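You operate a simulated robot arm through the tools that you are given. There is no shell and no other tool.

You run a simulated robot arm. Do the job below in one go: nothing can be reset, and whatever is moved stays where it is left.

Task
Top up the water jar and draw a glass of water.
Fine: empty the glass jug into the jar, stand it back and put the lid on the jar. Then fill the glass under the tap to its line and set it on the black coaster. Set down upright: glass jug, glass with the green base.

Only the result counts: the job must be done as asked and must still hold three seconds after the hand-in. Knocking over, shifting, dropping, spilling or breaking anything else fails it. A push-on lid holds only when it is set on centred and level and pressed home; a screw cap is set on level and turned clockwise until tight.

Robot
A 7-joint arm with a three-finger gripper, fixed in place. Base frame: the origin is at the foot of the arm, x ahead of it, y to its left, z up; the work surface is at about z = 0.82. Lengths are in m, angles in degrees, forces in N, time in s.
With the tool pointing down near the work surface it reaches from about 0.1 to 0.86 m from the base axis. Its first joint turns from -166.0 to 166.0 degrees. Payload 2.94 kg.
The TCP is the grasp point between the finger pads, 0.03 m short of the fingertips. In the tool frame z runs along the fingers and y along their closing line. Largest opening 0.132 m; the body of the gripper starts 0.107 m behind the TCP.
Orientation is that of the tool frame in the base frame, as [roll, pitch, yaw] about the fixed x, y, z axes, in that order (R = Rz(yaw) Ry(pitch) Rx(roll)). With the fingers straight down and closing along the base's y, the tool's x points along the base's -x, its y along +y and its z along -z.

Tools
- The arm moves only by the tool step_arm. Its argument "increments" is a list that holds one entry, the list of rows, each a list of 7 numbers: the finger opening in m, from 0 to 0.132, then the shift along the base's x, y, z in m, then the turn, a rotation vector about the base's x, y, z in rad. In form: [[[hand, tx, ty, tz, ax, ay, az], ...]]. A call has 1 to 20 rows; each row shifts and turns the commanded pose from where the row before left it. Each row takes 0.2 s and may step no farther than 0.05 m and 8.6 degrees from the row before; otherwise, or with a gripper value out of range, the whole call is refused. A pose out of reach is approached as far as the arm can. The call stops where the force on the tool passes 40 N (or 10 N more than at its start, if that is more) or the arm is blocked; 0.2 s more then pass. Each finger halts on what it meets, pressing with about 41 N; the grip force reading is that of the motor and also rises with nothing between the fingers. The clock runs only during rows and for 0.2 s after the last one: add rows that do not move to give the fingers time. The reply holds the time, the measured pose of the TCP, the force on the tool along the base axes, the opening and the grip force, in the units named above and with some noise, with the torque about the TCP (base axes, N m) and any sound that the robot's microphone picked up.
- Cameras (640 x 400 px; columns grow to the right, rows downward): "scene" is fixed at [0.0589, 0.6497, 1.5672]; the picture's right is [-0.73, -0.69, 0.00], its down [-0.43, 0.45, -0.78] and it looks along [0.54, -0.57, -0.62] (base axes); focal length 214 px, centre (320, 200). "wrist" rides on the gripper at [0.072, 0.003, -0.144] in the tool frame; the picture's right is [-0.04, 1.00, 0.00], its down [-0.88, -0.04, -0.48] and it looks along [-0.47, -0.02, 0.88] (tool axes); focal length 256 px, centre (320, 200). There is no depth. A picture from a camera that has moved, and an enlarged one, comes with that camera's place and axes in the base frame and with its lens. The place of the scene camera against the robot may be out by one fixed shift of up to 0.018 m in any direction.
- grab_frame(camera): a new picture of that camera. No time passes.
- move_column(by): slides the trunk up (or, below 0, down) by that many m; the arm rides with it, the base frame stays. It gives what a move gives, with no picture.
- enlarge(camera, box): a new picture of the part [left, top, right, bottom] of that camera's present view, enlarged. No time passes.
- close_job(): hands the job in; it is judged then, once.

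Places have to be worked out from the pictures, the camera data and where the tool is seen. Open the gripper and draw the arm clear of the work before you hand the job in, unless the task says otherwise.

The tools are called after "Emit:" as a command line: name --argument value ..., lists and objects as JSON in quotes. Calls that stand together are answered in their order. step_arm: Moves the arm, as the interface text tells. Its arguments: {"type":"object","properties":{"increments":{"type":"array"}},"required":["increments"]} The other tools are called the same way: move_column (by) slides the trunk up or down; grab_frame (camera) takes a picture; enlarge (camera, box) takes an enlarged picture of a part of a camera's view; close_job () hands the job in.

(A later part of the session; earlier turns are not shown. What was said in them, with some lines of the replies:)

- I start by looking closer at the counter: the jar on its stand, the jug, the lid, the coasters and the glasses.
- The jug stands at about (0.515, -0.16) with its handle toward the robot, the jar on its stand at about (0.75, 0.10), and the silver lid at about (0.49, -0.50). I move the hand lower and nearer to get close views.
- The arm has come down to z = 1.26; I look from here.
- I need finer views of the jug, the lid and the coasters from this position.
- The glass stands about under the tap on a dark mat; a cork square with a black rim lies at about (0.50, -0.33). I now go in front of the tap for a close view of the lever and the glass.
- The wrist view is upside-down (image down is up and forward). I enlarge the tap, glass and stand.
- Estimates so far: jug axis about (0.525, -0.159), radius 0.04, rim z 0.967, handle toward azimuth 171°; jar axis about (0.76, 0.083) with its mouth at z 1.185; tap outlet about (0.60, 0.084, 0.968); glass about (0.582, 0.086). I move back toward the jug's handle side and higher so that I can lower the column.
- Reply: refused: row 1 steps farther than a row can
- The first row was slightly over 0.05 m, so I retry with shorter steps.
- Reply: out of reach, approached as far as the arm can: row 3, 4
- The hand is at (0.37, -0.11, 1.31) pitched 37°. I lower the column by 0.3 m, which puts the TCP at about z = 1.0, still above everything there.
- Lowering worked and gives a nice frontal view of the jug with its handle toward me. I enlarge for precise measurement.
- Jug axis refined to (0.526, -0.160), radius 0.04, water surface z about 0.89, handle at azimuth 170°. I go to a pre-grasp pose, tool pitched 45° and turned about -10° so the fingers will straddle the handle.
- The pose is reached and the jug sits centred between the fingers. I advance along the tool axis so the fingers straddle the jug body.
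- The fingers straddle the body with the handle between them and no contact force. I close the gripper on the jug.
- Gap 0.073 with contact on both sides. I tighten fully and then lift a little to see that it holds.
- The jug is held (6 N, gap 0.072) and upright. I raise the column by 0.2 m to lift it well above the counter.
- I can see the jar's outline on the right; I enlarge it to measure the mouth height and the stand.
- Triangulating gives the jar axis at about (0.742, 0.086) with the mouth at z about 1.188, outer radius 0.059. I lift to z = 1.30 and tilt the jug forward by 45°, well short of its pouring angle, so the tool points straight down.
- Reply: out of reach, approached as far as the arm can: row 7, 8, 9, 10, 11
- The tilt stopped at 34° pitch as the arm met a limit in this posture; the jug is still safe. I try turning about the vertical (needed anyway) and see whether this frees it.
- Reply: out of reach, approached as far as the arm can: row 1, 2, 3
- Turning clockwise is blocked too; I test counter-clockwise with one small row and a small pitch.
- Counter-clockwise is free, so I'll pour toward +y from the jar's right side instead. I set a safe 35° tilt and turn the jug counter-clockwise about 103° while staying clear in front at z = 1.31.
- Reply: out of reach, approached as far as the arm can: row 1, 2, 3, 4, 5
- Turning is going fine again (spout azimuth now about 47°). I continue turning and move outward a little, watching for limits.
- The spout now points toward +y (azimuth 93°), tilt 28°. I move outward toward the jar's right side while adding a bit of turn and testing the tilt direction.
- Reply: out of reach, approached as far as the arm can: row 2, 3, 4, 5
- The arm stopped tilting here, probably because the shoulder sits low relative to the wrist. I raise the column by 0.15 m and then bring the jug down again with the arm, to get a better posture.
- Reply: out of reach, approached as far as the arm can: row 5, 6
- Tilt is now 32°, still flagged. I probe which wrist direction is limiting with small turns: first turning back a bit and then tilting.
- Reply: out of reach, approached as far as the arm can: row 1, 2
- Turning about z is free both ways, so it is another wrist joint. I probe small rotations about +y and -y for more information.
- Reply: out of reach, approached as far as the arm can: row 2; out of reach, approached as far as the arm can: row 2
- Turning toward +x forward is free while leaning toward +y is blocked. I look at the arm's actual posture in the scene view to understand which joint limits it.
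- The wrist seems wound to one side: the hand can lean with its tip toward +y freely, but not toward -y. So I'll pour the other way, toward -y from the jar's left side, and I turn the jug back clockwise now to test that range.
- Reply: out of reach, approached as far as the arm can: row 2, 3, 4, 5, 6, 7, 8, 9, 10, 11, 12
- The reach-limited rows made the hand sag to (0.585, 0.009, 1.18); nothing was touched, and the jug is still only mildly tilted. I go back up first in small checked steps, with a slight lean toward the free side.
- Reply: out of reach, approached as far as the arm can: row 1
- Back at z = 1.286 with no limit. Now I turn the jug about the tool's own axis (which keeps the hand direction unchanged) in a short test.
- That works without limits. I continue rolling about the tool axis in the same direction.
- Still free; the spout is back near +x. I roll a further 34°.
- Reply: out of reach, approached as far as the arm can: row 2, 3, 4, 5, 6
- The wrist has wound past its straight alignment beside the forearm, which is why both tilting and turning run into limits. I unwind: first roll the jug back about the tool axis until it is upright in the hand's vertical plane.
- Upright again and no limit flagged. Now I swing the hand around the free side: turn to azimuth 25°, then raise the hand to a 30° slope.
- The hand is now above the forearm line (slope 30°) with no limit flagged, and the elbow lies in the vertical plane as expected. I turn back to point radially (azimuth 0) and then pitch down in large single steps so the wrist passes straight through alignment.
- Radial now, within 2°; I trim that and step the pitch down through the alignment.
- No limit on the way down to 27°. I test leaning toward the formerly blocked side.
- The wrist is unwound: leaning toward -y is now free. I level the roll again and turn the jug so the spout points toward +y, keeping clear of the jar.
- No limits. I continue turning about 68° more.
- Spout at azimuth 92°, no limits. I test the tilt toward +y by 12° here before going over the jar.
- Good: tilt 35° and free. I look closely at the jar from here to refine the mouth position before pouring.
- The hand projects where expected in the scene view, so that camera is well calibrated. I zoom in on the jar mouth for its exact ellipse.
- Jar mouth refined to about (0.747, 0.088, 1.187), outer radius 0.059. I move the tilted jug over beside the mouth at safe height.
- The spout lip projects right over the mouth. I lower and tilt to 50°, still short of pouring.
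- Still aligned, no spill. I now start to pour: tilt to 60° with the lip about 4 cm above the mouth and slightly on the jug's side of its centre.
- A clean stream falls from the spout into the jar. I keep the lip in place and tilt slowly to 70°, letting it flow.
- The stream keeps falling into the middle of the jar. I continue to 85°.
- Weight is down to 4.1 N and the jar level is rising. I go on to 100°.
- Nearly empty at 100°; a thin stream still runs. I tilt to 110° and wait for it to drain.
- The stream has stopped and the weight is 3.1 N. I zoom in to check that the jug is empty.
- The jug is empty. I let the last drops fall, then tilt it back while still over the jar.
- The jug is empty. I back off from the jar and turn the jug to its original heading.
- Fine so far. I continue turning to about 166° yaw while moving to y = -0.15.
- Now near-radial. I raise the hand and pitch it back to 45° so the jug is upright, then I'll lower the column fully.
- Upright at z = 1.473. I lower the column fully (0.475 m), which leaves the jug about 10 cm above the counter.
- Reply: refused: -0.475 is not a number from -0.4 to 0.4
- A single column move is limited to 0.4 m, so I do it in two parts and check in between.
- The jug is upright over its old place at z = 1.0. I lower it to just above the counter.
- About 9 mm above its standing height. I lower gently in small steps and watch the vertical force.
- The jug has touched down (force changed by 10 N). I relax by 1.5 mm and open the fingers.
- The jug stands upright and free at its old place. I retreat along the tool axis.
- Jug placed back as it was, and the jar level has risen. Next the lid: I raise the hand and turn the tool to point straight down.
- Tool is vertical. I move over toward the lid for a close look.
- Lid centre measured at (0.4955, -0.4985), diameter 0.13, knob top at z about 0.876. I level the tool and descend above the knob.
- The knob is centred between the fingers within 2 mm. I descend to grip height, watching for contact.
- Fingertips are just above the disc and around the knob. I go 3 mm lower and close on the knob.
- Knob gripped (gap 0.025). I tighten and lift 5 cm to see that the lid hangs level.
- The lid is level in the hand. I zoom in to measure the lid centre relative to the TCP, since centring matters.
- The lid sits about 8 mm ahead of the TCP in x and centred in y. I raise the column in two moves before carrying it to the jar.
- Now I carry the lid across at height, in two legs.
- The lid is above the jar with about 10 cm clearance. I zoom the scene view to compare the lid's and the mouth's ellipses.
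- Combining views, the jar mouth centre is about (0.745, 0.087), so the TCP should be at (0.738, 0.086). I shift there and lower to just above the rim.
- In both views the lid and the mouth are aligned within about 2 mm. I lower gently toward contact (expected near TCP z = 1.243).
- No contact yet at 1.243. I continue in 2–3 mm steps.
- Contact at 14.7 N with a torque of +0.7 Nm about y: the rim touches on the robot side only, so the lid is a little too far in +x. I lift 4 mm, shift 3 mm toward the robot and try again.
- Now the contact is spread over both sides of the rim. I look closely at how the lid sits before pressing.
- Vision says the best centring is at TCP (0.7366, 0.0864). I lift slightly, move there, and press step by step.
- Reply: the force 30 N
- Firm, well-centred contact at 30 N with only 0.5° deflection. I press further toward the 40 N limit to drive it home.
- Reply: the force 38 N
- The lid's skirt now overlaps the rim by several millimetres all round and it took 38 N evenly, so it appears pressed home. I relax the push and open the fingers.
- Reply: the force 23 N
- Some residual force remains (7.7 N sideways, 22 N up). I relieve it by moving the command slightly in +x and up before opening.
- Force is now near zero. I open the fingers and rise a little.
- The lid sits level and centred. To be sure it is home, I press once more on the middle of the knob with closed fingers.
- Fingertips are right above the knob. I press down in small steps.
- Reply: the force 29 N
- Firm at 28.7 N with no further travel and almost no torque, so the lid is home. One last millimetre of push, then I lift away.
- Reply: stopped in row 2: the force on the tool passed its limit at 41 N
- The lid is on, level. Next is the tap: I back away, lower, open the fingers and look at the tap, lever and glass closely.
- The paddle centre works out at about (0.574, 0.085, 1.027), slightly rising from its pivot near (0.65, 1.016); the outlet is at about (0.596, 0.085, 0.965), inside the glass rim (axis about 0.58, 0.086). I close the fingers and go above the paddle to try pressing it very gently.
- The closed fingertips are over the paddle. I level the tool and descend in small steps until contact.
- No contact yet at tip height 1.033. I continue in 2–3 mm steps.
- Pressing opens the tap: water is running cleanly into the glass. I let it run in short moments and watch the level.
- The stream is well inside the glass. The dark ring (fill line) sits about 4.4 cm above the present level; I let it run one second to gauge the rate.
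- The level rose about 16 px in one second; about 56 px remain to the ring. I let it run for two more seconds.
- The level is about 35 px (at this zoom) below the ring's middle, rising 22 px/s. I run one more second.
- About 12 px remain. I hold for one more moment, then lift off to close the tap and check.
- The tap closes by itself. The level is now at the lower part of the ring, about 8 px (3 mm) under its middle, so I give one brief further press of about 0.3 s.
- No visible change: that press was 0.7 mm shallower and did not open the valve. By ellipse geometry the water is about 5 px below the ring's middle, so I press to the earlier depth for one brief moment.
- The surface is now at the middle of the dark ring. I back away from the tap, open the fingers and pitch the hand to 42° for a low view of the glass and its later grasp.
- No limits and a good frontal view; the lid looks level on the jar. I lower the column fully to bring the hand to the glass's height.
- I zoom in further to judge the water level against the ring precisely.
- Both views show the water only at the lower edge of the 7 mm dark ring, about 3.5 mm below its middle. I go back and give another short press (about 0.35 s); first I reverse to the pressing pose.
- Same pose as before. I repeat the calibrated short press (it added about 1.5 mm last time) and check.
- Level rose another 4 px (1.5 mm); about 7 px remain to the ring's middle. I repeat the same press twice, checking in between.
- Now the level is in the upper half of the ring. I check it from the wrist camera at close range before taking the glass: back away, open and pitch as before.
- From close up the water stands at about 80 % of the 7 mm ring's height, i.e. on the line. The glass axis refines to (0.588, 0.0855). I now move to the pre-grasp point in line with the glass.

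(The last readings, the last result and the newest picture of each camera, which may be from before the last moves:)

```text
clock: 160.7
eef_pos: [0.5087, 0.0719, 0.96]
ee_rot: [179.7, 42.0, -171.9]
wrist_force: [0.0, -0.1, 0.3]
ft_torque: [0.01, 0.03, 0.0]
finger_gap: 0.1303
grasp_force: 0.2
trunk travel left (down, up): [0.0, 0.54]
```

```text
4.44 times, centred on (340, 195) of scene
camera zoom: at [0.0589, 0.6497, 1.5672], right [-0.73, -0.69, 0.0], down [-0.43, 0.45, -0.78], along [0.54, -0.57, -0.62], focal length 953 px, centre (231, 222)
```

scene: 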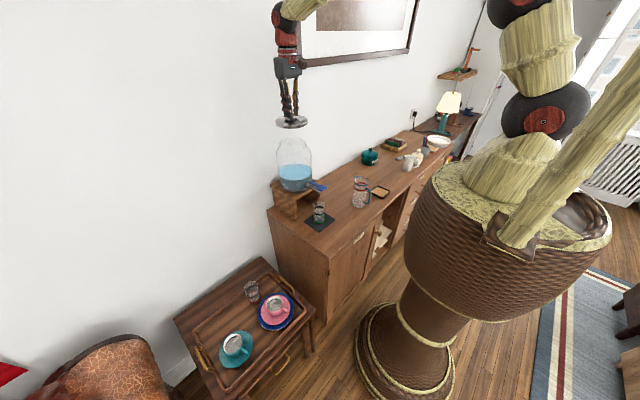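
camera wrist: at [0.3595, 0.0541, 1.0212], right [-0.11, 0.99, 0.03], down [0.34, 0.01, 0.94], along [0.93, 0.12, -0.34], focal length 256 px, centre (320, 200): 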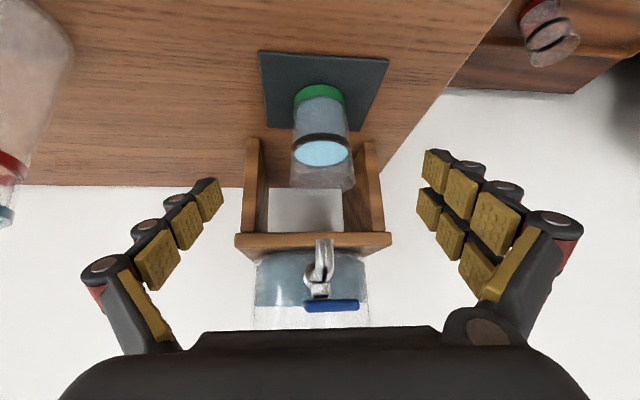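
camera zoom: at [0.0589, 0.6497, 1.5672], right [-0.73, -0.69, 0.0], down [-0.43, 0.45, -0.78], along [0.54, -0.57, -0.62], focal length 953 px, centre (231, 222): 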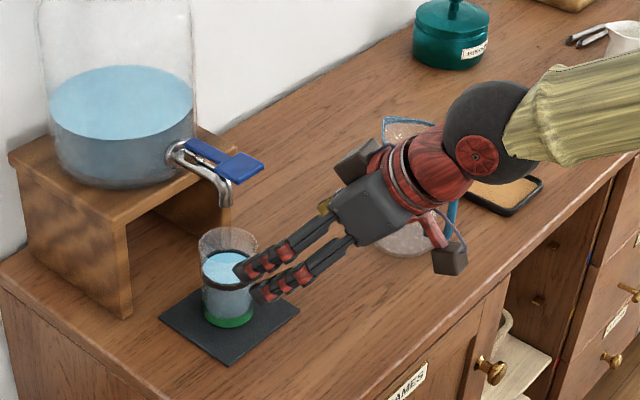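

The glass is centred between the open fingers and the hand stays clear of the paddle. I advance along the tool axis around the glass.

Emit:
step_arm --increments '[[[0.13, 0.0199, 0.0034, -0.0222, 0, 0, 0], [0.13, 0.0199, 0.0034, -0.0222, 0, 0, 0], [0.13, 0.0199, 0.0034, -0.0222, 0, 0, 0], [0.13, 0, 0, 0, 0, 0, 0]]]'

Emit:
grab_frame --camera "wrist"

Emit:
enlarge --camera "scene" --box '[290, 150, 390, 240]'

```text
clock: 161.7
eef_pos: [0.5691, 0.0831, 0.8949]
ee_rot: [179.7, 42.0, -171.8]
wrist_force: [0.3, -0.6, -0.8]
ft_torque: [0.02, 0.0, 0.01]
finger_gap: 0.1302
grasp_force: 0.1
trunk travel left (down, up): [0.0, 0.54]
```

```text
taken
camera wrist: at [0.4193, 0.0652, 0.9547], right [-0.11, 0.99, 0.03], down [0.34, 0.01, 0.94], along [0.93, 0.12, -0.34], focal length 256 px, centre (320, 200)
```

wrist: 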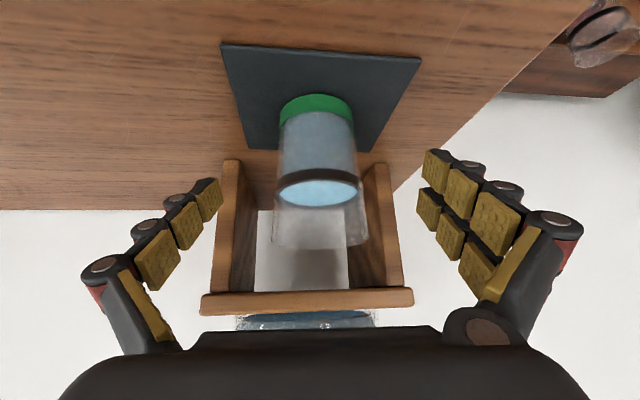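

```text
4.44 times, centred on (340, 195) of scene
camera zoom: at [0.0589, 0.6497, 1.5672], right [-0.73, -0.69, 0.0], down [-0.43, 0.45, -0.78], along [0.54, -0.57, -0.62], focal length 953 px, centre (231, 222)
```

zoom: 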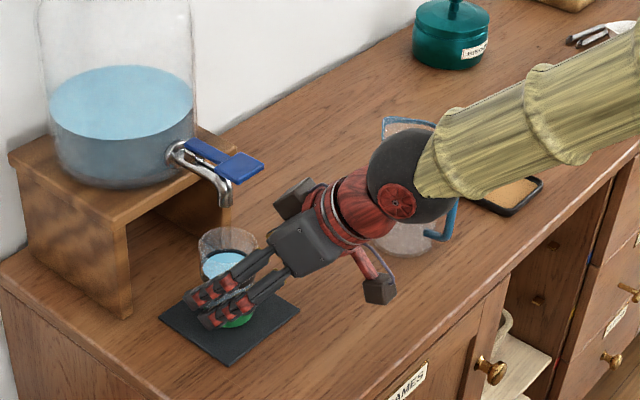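

Aligned (glass axis about (0.590, 0.086)). One last advance of 3 cm, then I close the fingers on the glass.

Emit:
step_arm --increments '[[[0.13, 0.0105, 0.0015, -0.0117, 0, 0, 0], [0.13, 0.0105, 0.0015, -0.0117, 0, 0, 0], [0.13, 0, 0, 0, 0, 0, 0]]]'

Emit:
grab_frame --camera "wrist"

Emit:
enlarge --camera "scene" --box '[290, 160, 370, 235]'

```text
clock: 162.5
eef_pos: [0.5884, 0.0866, 0.87]
ee_rot: [179.7, 42.1, -171.8]
wrist_force: [1.2, -0.3, -0.3]
ft_torque: [0.0, 0.03, 0.01]
finger_gap: 0.13
grasp_force: 0.0
trunk travel left (down, up): [0.0, 0.54]
```

```text
taken
camera wrist: at [0.4401, 0.0681, 0.9304], right [-0.11, 0.99, 0.03], down [0.34, 0.01, 0.94], along [0.93, 0.12, -0.34], focal length 256 px, centre (320, 200)
```

wrist: 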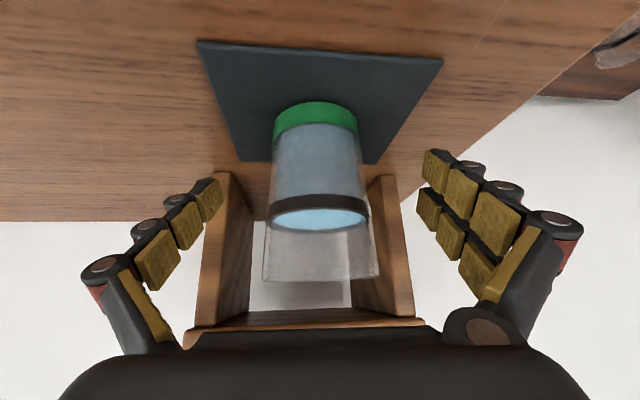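

```text
5.33 times, centred on (330, 198) of scene
camera zoom: at [0.0589, 0.6497, 1.5672], right [-0.73, -0.69, 0.0], down [-0.43, 0.45, -0.78], along [0.54, -0.57, -0.62], focal length 1144 px, centre (267, 213)
```

zoom: 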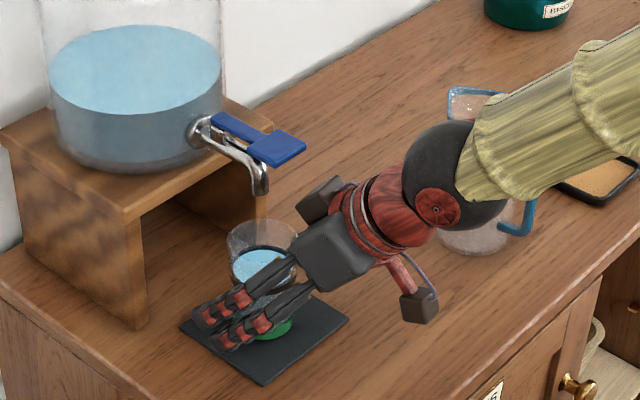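

The fingers straddle the glass evenly with no contact force. I close gently and let the grip build.

Emit:
step_arm --increments '[[[0.1, 0, 0, 0, 0, 0, 0], [0.08, 0, 0, 0, 0, 0, 0], [0.065, 0, 0, 0, 0, 0, 0], [0.05, 0, 0, 0, 0, 0, 0], [0.04, 0, 0, 0, 0, 0, 0], [0.03, 0, 0, 0, 0, 0, 0], [0.02, 0, 0, 0, 0, 0, 0], [0.02, 0, 0, 0, 0, 0, 0]]]'

Emit:
grab_frame --camera "wrist"

```text
clock: 164.3
eef_pos: [0.5892, 0.0854, 0.8709]
ee_rot: [179.8, 42.0, -171.9]
wrist_force: [0.9, -3.7, 2.3]
ft_torque: [-0.35, -0.06, -0.02]
finger_gap: 0.0569
grasp_force: 28.6
trunk travel left (down, up): [0.0, 0.54]
```

```text
taken
camera wrist: at [0.44, 0.0676, 0.9309], right [-0.11, 0.99, 0.03], down [0.34, 0.01, 0.94], along [0.94, 0.12, -0.34], focal length 256 px, centre (320, 200)
```

wrist: 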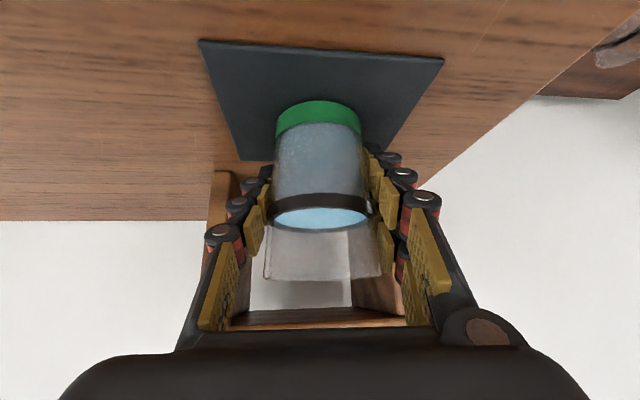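

The glass is gripped (gap 0.057). I lift it 12 mm gently, staying below the spout, and check.

Emit:
step_arm --increments '[[[0.02, 0, 0, 0, 0, 0, 0], [0.02, 0, 0, 0.004, 0, 0, 0], [0.02, 0, 0, 0.004, 0, 0, 0], [0.02, 0, 0, 0.004, 0, 0, 0], [0.02, 0, 0, 0, 0, 0, 0]]]'

Emit:
enlarge --camera "scene" --box '[290, 160, 370, 235]'

Emit:
grab_frame --camera "wrist"

```text
clock: 165.5
eef_pos: [0.5877, 0.088, 0.8834]
ee_rot: [179.7, 42.0, -171.9]
wrist_force: [-0.2, -0.7, -2.9]
ft_torque: [0.02, -0.01, -0.03]
finger_gap: 0.0567
grasp_force: 41.3
trunk travel left (down, up): [0.0, 0.54]
```

```text
5.33 times, centred on (330, 198) of scene
camera zoom: at [0.0589, 0.6497, 1.5672], right [-0.73, -0.69, 0.0], down [-0.43, 0.45, -0.78], along [0.54, -0.57, -0.62], focal length 1144 px, centre (267, 213)
```

zoom: 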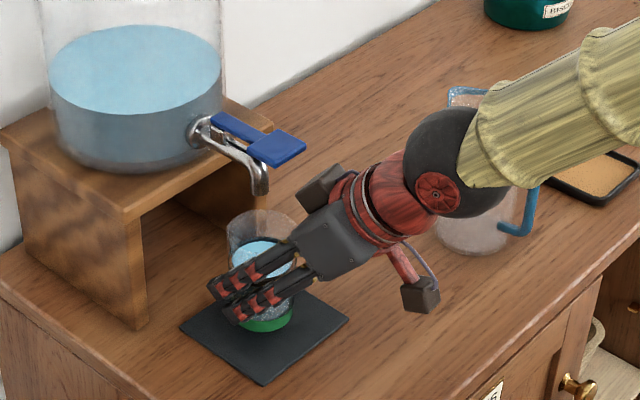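

```text
taken
camera wrist: at [0.44, 0.0683, 0.9423], right [-0.11, 0.99, 0.03], down [0.34, 0.01, 0.94], along [0.93, 0.12, -0.34], focal length 256 px, centre (320, 200)
```

wrist: 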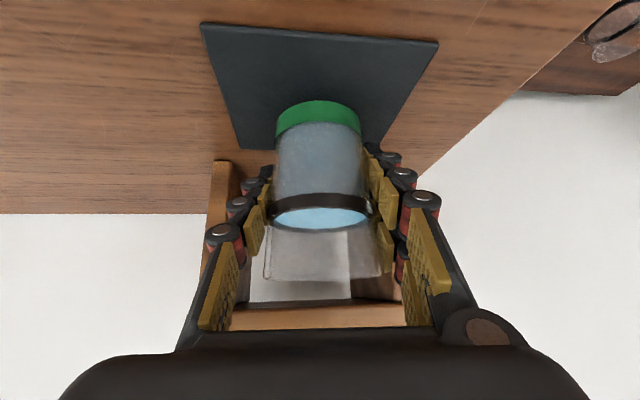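

Held upright, 2.9 N. I draw the glass straight back out from under the tap, then raise it.

Emit:
step_arm --increments '[[[0.02, -0.0149, -0.0021, 0, 0, 0, 0], [0.02, -0.0198, -0.0028, 0, 0, 0, 0], [0.02, -0.0198, -0.0028, 0, 0, 0, 0], [0.02, -0.0198, -0.0028, 0, 0, 0, 0], [0.02, -0.0198, -0.0028, 0.005, 0, 0, 0], [0.02, -0.01, -0.0014, 0.02, 0, 0, 0], [0.02, 0, 0, 0.025, 0, 0, 0], [0.02, 0, 0, 0.025, 0, 0, 0], [0.02, 0, 0, 0, 0, 0, 0]]]'

Emit:
enlarge --camera "scene" --box '[290, 140, 400, 235]'

Emit:
grab_frame --camera "wrist"

```text
clock: 167.5
eef_pos: [0.4853, 0.0729, 0.9583]
ee_rot: [179.6, 42.0, -171.9]
wrist_force: [0.3, -0.9, -3.0]
ft_torque: [-0.01, 0.01, 0.05]
finger_gap: 0.0566
grasp_force: 40.9
trunk travel left (down, up): [0.0, 0.54]
```

```text
4.21 times, centred on (345, 188) of scene
camera zoom: at [0.0589, 0.6497, 1.5672], right [-0.73, -0.69, 0.0], down [-0.43, 0.45, -0.78], along [0.54, -0.57, -0.62], focal length 903 px, centre (215, 253)
```

zoom: 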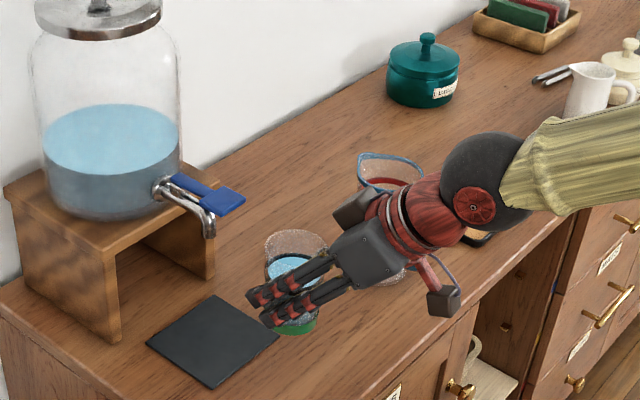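

```text
taken
camera wrist: at [0.3354, 0.0535, 1.0178], right [-0.11, 0.99, 0.03], down [0.34, 0.01, 0.94], along [0.93, 0.12, -0.34], focal length 256 px, centre (320, 200)
```

wrist: 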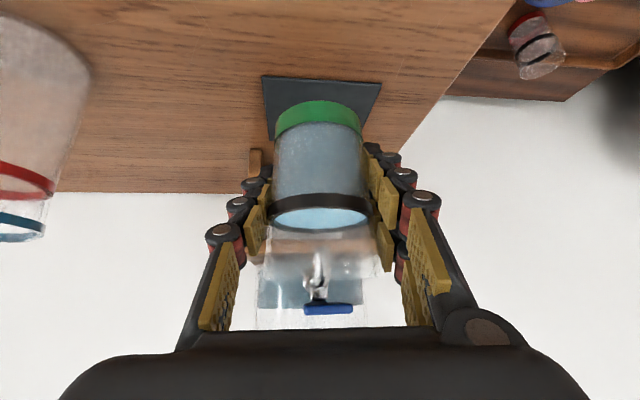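

The glass rides level, clear of the tap. I raise it to z = 1.08 so it can pass above the jug.

Emit:
step_arm --increments '[[[0.02, 0, 0, 0.02, 0, 0, 0], [0.02, 0, 0, 0.025, 0, 0, 0], [0.02, 0, 0, 0.025, 0, 0, 0], [0.02, 0, 0, 0.025, 0, 0, 0], [0.02, 0, 0, 0.025, 0, 0, 0], [0.02, 0, 0, 0, 0, 0, 0]]]'

Emit:
step_arm --increments '[[[0.02, 0.004, -0.036, 0, 0, 0, -0.0737], [0.02, 0.0014, -0.0361, 0, 0, 0, -0.0737], [0.02, -0.0013, -0.0361, 0, 0, 0, -0.0737], [0.02, -0.0039, -0.036, 0, 0, 0, -0.0737], [0.02, 0, 0, 0, 0, 0, 0]]]'

Emit:
grab_frame --camera "scene"

```text
clock: 168.9
eef_pos: [0.4842, 0.0726, 1.0776]
ee_rot: [179.8, 42.0, -171.9]
wrist_force: [-0.3, 0.2, -3.1]
ft_torque: [0.0, -0.01, 0.0]
finger_gap: 0.0565
grasp_force: 40.4
trunk travel left (down, up): [0.0, 0.54]
```

```text
clock: 170.1
eef_pos: [0.4853, -0.0737, 1.0793]
ee_rot: [179.6, 42.1, 171.1]
wrist_force: [0.0, 0.8, -3.4]
ft_torque: [-0.01, 0.03, -0.04]
finger_gap: 0.0566
grasp_force: 40.6
trunk travel left (down, up): [0.0, 0.54]
```

```text
taken
```

scene: 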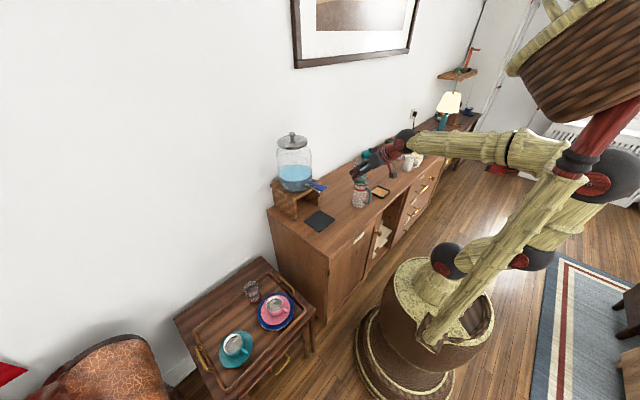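

Fine, no limits. I continue the arc over the jug toward the coaster's direction.

Emit:
step_arm --increments '[[[0.02, -0.0066, -0.0355, 0.002, 0, 0, -0.0737], [0.02, -0.0092, -0.035, 0.002, 0, 0, -0.0737], [0.02, -0.0117, -0.0342, 0, 0, 0, -0.0737], [0.02, -0.0143, -0.0332, 0, 0, 0, -0.0737], [0.02, -0.0166, -0.0321, 0, 0, 0, -0.0737], [0.02, -0.0189, -0.0308, 0, 0, 0, -0.0737], [0.02, 0, 0, 0, 0, 0, 0]]]'

Emit:
grab_frame --camera "wrist"

Emit:
enlarge --camera "scene" --box '[320, 120, 460, 220]'

```text
clock: 171.7
eef_pos: [0.4077, -0.2729, 1.0817]
ee_rot: [179.7, 42.0, 145.8]
wrist_force: [1.3, -0.5, -2.6]
ft_torque: [-0.02, -0.02, -0.01]
finger_gap: 0.0559
grasp_force: 41.1
trunk travel left (down, up): [0.0, 0.54]
```

```text
taken
camera wrist: at [0.2842, -0.187, 1.1412], right [0.58, 0.81, 0.03], down [0.25, -0.22, 0.94], along [0.77, -0.54, -0.34], focal length 256 px, centre (320, 200)
```

wrist: 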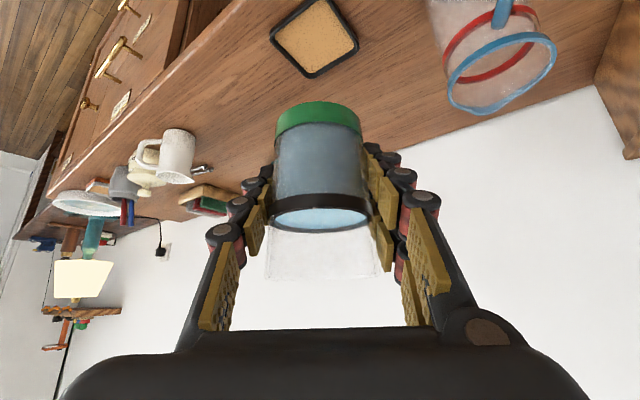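

```text
4.00 times, centred on (390, 170) of scene
camera zoom: at [0.0589, 0.6497, 1.5672], right [-0.73, -0.69, 0.0], down [-0.43, 0.45, -0.78], along [0.54, -0.57, -0.62], focal length 858 px, centre (40, 320)
```

zoom: 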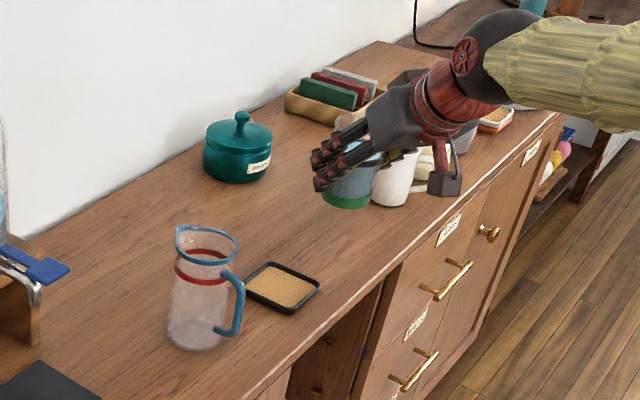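

The coaster is ahead, below. I move out above it and lower part-way to z = 0.96 for a closer look.

Emit:
step_arm --increments '[[[0.02, 0.0165, -0.0113, -0.02, 0, 0, 0], [0.02, 0.0165, -0.0113, -0.025, 0, 0, 0], [0.02, 0.0165, -0.0113, -0.025, 0, 0, 0], [0.02, 0.0165, -0.0113, -0.025, 0, 0, 0], [0.02, 0.0163, -0.0114, -0.025, 0, 0, 0], [0.02, 0, 0, 0, 0, 0, 0]]]'

Emit:
grab_frame --camera "wrist"

Emit:
enlarge --camera "scene" --box '[350, 150, 430, 220]'

```text
clock: 173.1
eef_pos: [0.4898, -0.3296, 0.9615]
ee_rot: [179.7, 42.0, 145.8]
wrist_force: [-0.9, 0.1, -3.7]
ft_torque: [-0.01, 0.0, -0.01]
finger_gap: 0.0562
grasp_force: 41.9
trunk travel left (down, up): [0.0, 0.54]
```

```text
taken
camera wrist: at [0.3677, -0.2432, 1.022], right [0.58, 0.81, 0.03], down [0.25, -0.22, 0.94], along [0.77, -0.54, -0.34], focal length 256 px, centre (320, 200)
```

wrist: 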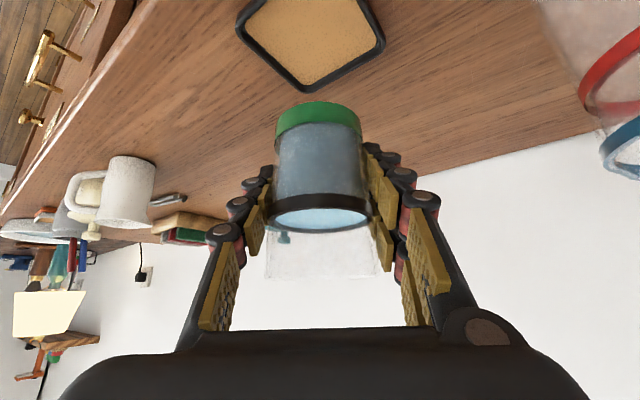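

```text
5.71 times, centred on (390, 185) of scene
camera zoom: at [0.0589, 0.6497, 1.5672], right [-0.73, -0.69, 0.0], down [-0.43, 0.45, -0.78], along [0.54, -0.57, -0.62], focal length 1226 px, centre (-80, 286)
```

zoom: 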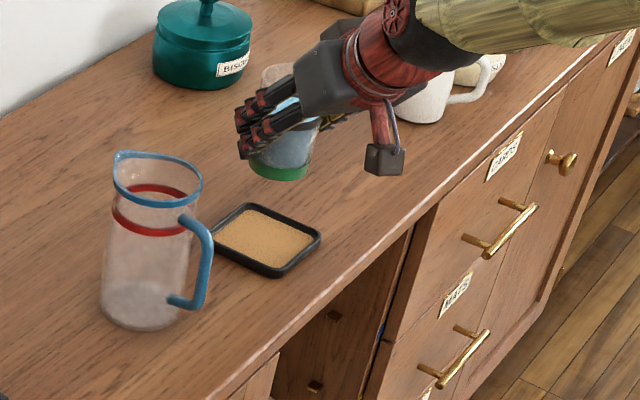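

The coaster centre works out at (0.489, -0.330), right under the glass. I lower toward it.

Emit:
step_arm --increments '[[[0.02, -0.0006, 0, -0.02, 0, 0, 0], [0.02, 0, 0, -0.02, 0, 0, 0], [0.02, 0, 0, -0.02, 0, 0, 0], [0.02, 0, 0, -0.012, 0, 0, 0], [0.02, 0, 0, 0, 0, 0, 0]]]'

Emit:
grab_frame --camera "wrist"

Emit:
enlarge --camera "scene" --box '[350, 150, 420, 220]'

```text
clock: 174.3
eef_pos: [0.4901, -0.3297, 0.89]
ee_rot: [179.8, 42.1, 145.8]
wrist_force: [0.5, -0.4, -2.3]
ft_torque: [0.04, 0.01, -0.02]
finger_gap: 0.0564
grasp_force: 41.5
trunk travel left (down, up): [0.0, 0.54]
```

```text
taken
camera wrist: at [0.3671, -0.2435, 0.9494], right [0.58, 0.81, 0.03], down [0.25, -0.22, 0.94], along [0.77, -0.54, -0.34], focal length 256 px, centre (320, 200)
```

wrist: 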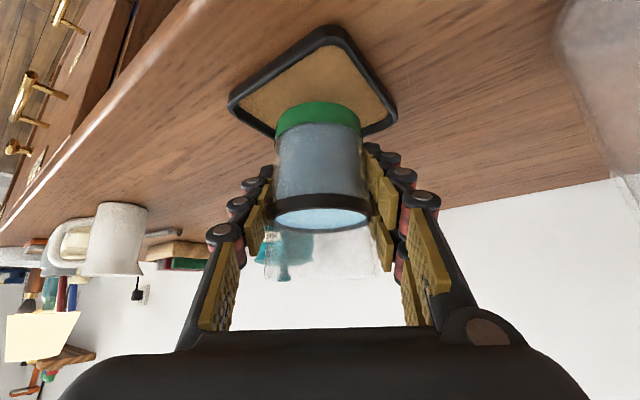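

```text
5.71 times, centred on (385, 185) of scene
camera zoom: at [0.0589, 0.6497, 1.5672], right [-0.73, -0.69, 0.0], down [-0.43, 0.45, -0.78], along [0.54, -0.57, -0.62], focal length 1226 px, centre (-51, 286)
```

zoom: 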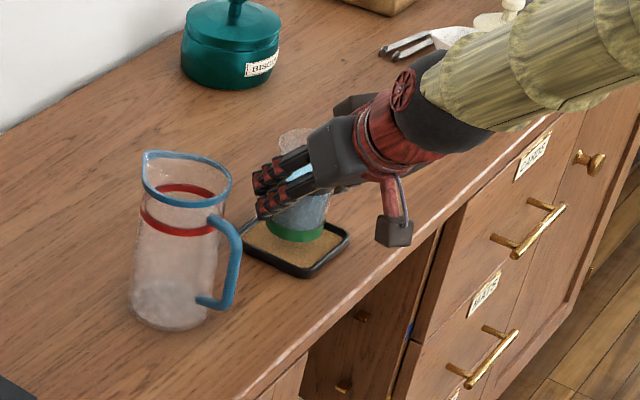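

The glass base is within 3 mm of the coaster's centre; I trim that and lower in small steps until contact.

Emit:
step_arm --increments '[[[0.02, -0.0025, 0.0, -0.005, 0, 0, 0], [0.02, 0, 0, -0.004, 0, 0, 0], [0.02, 0, 0, 0, 0, 0, 0]]]'

Emit:
step_arm --increments '[[[0.02, 0, 0, -0.002, 0, 0, 0], [0.02, 0, 0, 0, 0, 0, 0]]]'

Emit:
step_arm --increments '[[[0.02, 0, 0, -0.002, 0, 0, 0], [0.02, 0, 0, 0, 0, 0, 0]]]'

```text
clock: 175.1
eef_pos: [0.4877, -0.3276, 0.8809]
ee_rot: [179.6, 41.9, 145.9]
wrist_force: [0.1, -0.5, -2.5]
ft_torque: [-0.03, 0.01, -0.03]
finger_gap: 0.0565
grasp_force: 41.0
trunk travel left (down, up): [0.0, 0.54]
```

```text
clock: 175.7
eef_pos: [0.4868, -0.3298, 0.8794]
ee_rot: [179.8, 42.0, 145.9]
wrist_force: [-0.3, 0.0, -3.7]
ft_torque: [-0.02, -0.04, -0.01]
finger_gap: 0.0561
grasp_force: 40.9
trunk travel left (down, up): [0.0, 0.54]
```

```text
clock: 176.3
eef_pos: [0.4878, -0.3301, 0.8767]
ee_rot: [179.7, 42.0, 146.0]
wrist_force: [-0.8, -0.2, -3.9]
ft_torque: [0.01, 0.04, 0.0]
finger_gap: 0.0561
grasp_force: 41.2
trunk travel left (down, up): [0.0, 0.54]
```

No contact yet at 0.877. I continue in 1.5 mm steps.

Emit:
step_arm --increments '[[[0.02, 0, 0, -0.0015, 0, 0, 0], [0.02, 0, 0, 0, 0, 0, 0]]]'

Emit:
step_arm --increments '[[[0.02, 0, 0, -0.0015, 0, 0, 0], [0.02, 0, 0, 0, 0, 0, 0]]]'

```text
clock: 176.9
eef_pos: [0.4869, -0.3306, 0.8765]
ee_rot: [179.6, 41.9, 145.9]
wrist_force: [0.4, -0.2, -3.4]
ft_torque: [0.03, -0.03, 0.0]
finger_gap: 0.0563
grasp_force: 41.0
trunk travel left (down, up): [0.0, 0.54]
```

```text
clock: 177.5
eef_pos: [0.4867, -0.3285, 0.874]
ee_rot: [179.7, 41.9, 145.8]
wrist_force: [-0.1, 0.3, -2.6]
ft_torque: [0.0, 0.0, 0.05]
finger_gap: 0.0561
grasp_force: 41.2
trunk travel left (down, up): [0.0, 0.54]
```

Emit:
step_arm --increments '[[[0.02, 0, 0, -0.0015, 0, 0, 0], [0.02, 0, 0, 0, 0, 0, 0]]]'

Emit:
enlarge --camera "scene" --box '[365, 170, 405, 205]'

Emit:
enlarge --camera "wrist" --box '[220, 20, 410, 240]'

```text
clock: 178.1
eef_pos: [0.4872, -0.3288, 0.8734]
ee_rot: [179.7, 42.1, 146.0]
wrist_force: [-0.8, 0.5, 1.1]
ft_torque: [-0.05, 0.05, -0.02]
finger_gap: 0.0559
grasp_force: 40.8
trunk travel left (down, up): [0.0, 0.54]
```

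```text
11.43 times, centred on (385, 188) of scene
camera zoom: at [0.0589, 0.6497, 1.5672], right [-0.73, -0.69, 0.0], down [-0.43, 0.45, -0.78], along [0.54, -0.57, -0.62], focal length 2451 px, centre (-423, 343)
```

zoom: 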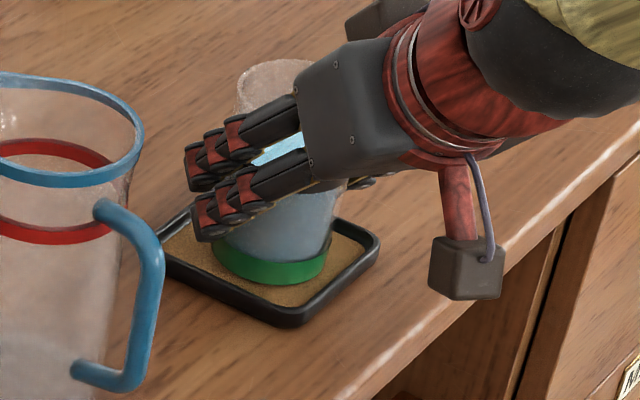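

```text
1.82 times, centred on (315, 130) of wrist
camera zoom: at [0.3638, -0.2434, 0.9327], right [0.58, 0.81, 0.03], down [0.25, -0.22, 0.94], along [0.77, -0.54, -0.33], focal length 465 px, centre (329, 327)
```

zoom: 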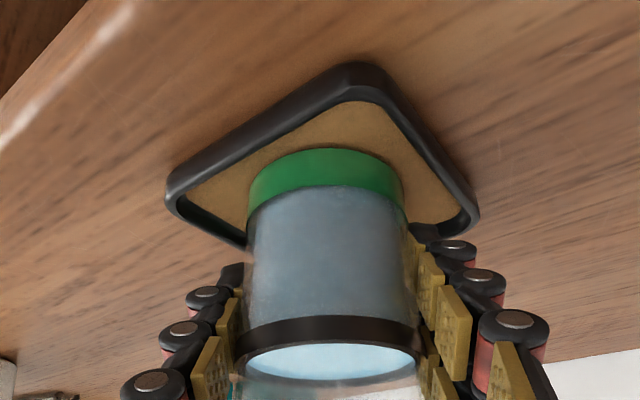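

The glass has touched down inside the coaster's rim (force changed by about 4 N). I open the fingers slowly.

Emit:
step_arm --increments '[[[0.02, 0, 0, 0.0005, 0, 0, 0], [0.058, 0, 0, 0, 0, 0, 0], [0.065, 0, 0, 0, 0, 0, 0], [0.08, 0, 0, 0, 0, 0, 0], [0.1, 0, 0, 0, 0, 0, 0], [0.12, 0, 0, 0, 0, 0, 0], [0.12, 0, 0, 0, 0, 0, 0], [0.12, 0, 0, 0, 0, 0, 0]]]'

Emit:
grab_frame --camera "wrist"

Emit:
enlarge --camera "scene" --box '[365, 170, 405, 205]'

```text
clock: 179.9
eef_pos: [0.4854, -0.3291, 0.8724]
ee_rot: [179.8, 41.9, 145.9]
wrist_force: [-0.6, -0.5, -0.6]
ft_torque: [0.0, -0.02, -0.03]
finger_gap: 0.12
grasp_force: 0.1
trunk travel left (down, up): [0.0, 0.54]
```

```text
taken
camera wrist: at [0.3637, -0.2432, 0.9329], right [0.58, 0.81, 0.03], down [0.25, -0.22, 0.94], along [0.77, -0.54, -0.34], focal length 256 px, centre (320, 200)
```

wrist: 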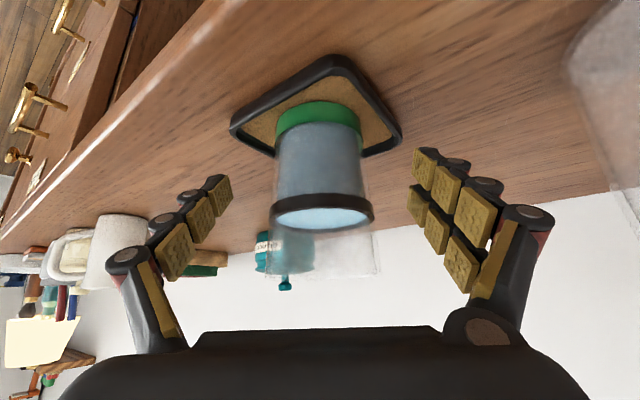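

```text
11.43 times, centred on (385, 188) of scene
camera zoom: at [0.0589, 0.6497, 1.5672], right [-0.73, -0.69, 0.0], down [-0.43, 0.45, -0.78], along [0.54, -0.57, -0.62], focal length 2451 px, centre (-423, 343)
```

zoom: 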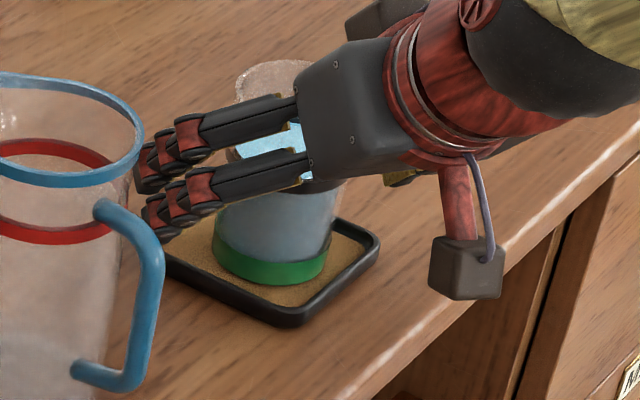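

Released: the glass stands upright on the coaster. I retreat along the tool axis and look at the result.

Emit:
step_arm --increments '[[[0.12, -0.0166, 0.0112, 0.0223, 0, 0, 0], [0.12, -0.0194, 0.0131, 0.026, 0, 0, 0], [0.12, -0.0194, 0.0131, 0.026, 0, 0, 0], [0.12, -0.0194, 0.0131, 0.026, 0, 0, 0], [0.12, 0, 0, 0.04, 0, 0, 0], [0.12, 0, 0, 0.04, 0, 0, 0], [0.12, 0, 0, 0.04, 0, 0, 0], [0.12, 0, 0, 0, 0, 0, 0]]]'

Emit:
grab_frame --camera "wrist"

Emit:
grab_frame --camera "scene"

Emit:
enlarge --camera "scene" --box '[355, 160, 415, 215]'

```text
clock: 181.7
eef_pos: [0.4137, -0.2793, 1.0937]
ee_rot: [179.6, 42.0, 145.9]
wrist_force: [-0.3, -0.4, -0.4]
ft_torque: [0.04, 0.0, 0.01]
finger_gap: 0.12
grasp_force: 0.0
trunk travel left (down, up): [0.0, 0.54]
```

```text
taken
camera wrist: at [0.2896, -0.1925, 1.154], right [0.58, 0.81, 0.03], down [0.25, -0.22, 0.94], along [0.77, -0.54, -0.34], focal length 256 px, centre (320, 200)
```

wrist: 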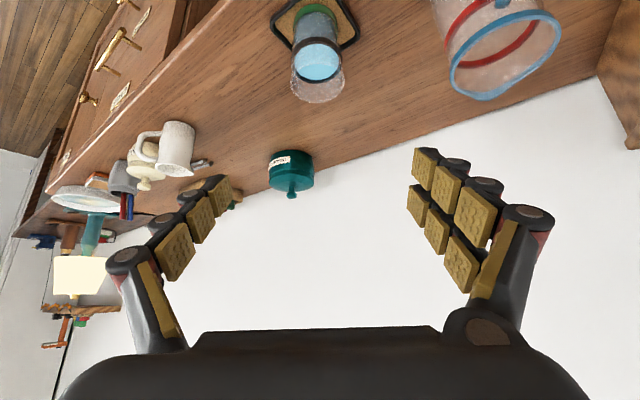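

```text
taken
```

scene: 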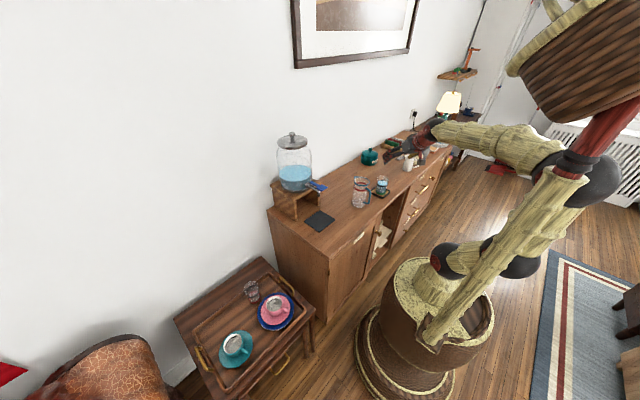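

```text
7.27 times, centred on (385, 188) of scene
camera zoom: at [0.0589, 0.6497, 1.5672], right [-0.73, -0.69, 0.0], down [-0.43, 0.45, -0.78], along [0.54, -0.57, -0.62], focal length 1560 px, centre (-153, 291)
```

zoom: 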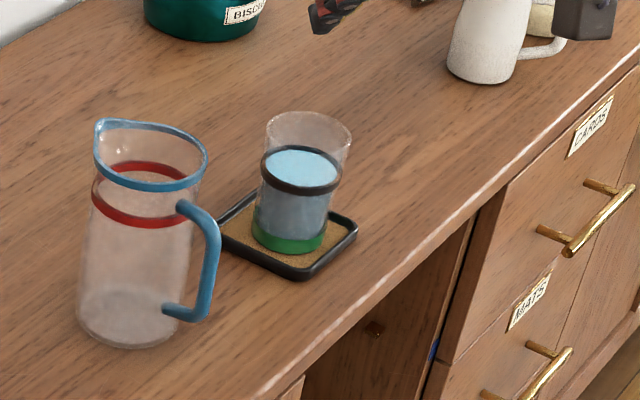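

The glass stands upright inside the coaster's rim with the water on its line, and the jug stands beside it. I raise the column to draw the arm clear and check the lid, tap and the rest once more.

Emit:
move_column --by 0.35

Emit:
step_arm --increments '[[[0.13, 0, 0.02, 0.03, 0, 0, 0], [0.13, 0, 0.02, 0.03, 0, 0, 0], [0.13, 0, 0, 0, 0, 0, 0], [0.13, 0, 0, 0, 0, 0, 0]]]'

Emit:
enlarge --camera "scene" --box '[260, 120, 420, 240]'

Emit:
enlarge --camera "scene" --box '[270, 125, 318, 155]'

Emit:
grab_frame --camera "scene"

```text
clock: 185.1
eef_pos: [0.4135, -0.2791, 1.4437]
ee_rot: [179.8, 42.1, 145.9]
wrist_force: [0.0, 0.7, -0.6]
ft_torque: [0.01, -0.02, 0.01]
finger_gap: 0.1199
grasp_force: 0.2
trunk travel left (down, up): [-0.35, 0.19]
```

```text
clock: 186.1
eef_pos: [0.4124, -0.2395, 1.5036]
ee_rot: [179.7, 42.0, 145.9]
wrist_force: [-1.0, -1.1, -0.2]
ft_torque: [0.03, 0.04, 0.0]
finger_gap: 0.1301
grasp_force: 0.0
trunk travel left (down, up): [-0.35, 0.19]
```

```text
3.33 times, centred on (340, 180) of scene
camera zoom: at [0.0589, 0.6497, 1.5672], right [-0.73, -0.69, 0.0], down [-0.43, 0.45, -0.78], along [0.54, -0.57, -0.62], focal length 715 px, centre (253, 267)
```

zoom: 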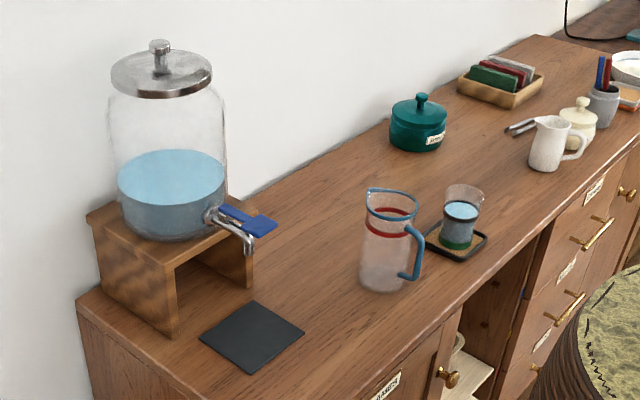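

```text
13.33 times, centred on (294, 140) of scene
camera zoom: at [0.0589, 0.6497, 1.5672], right [-0.73, -0.69, 0.0], down [-0.43, 0.45, -0.78], along [0.54, -0.57, -0.62], focal length 2860 px, centre (667, 1000)
```

zoom: 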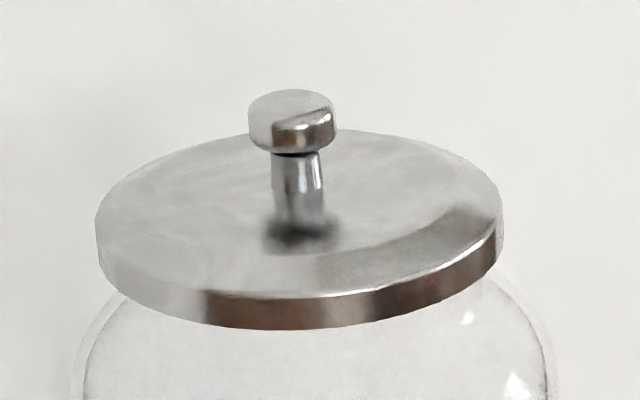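

```text
taken
```

scene: 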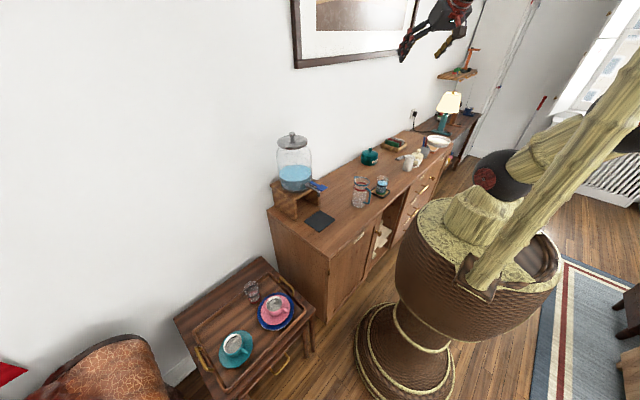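

Everything checks out:
- **Jar:** the jug's water is in it, and the lid is level and pressed home.
- **Jug:** it stands empty and upright in its old place.
- **Tap:** it is shut and nothing has spilled.
- **Glass:** the one with the green base stands upright on the black-rimmed coaster, filled to its ring.
- **Arm:** the gripper is open and well clear.

I hand the job in.

Emit:
close_job

```text
The job is handed in.
```

I handed the job in, and all the parts looked right in the last pictures. I haven't seen the judgement.

- **Jar:** I emptied the glass jug into it without spilling. The lid is on, centred and level. I pressed it home with about 40 N, and it didn't move any further.
- **Jug:** It stands empty and upright in its old place, turned about 4° from how it first stood.
- **Glass with the green base:** It stands upright on the coaster. The water is in the upper part of the dark ring, about 2 mm above its middle.
- **Tap:** It closes by itself when let go, and nothing was dripping.

**Which coaster:** I took "the black coaster" to be the cork square with the black rim. The glass began on a plain dark mat under the tap. I read that as a drip mat, since the task asks for the glass to be set on something else. If the dark mat was the black coaster, the glass is in the wrong place.

The gripper is open and the arm is clear of the counter. The jug was the slow part: the arm jammed at its joint limits while turning it toward the jar, and I had to unwind the wrist. Nothing else was touched or moved.
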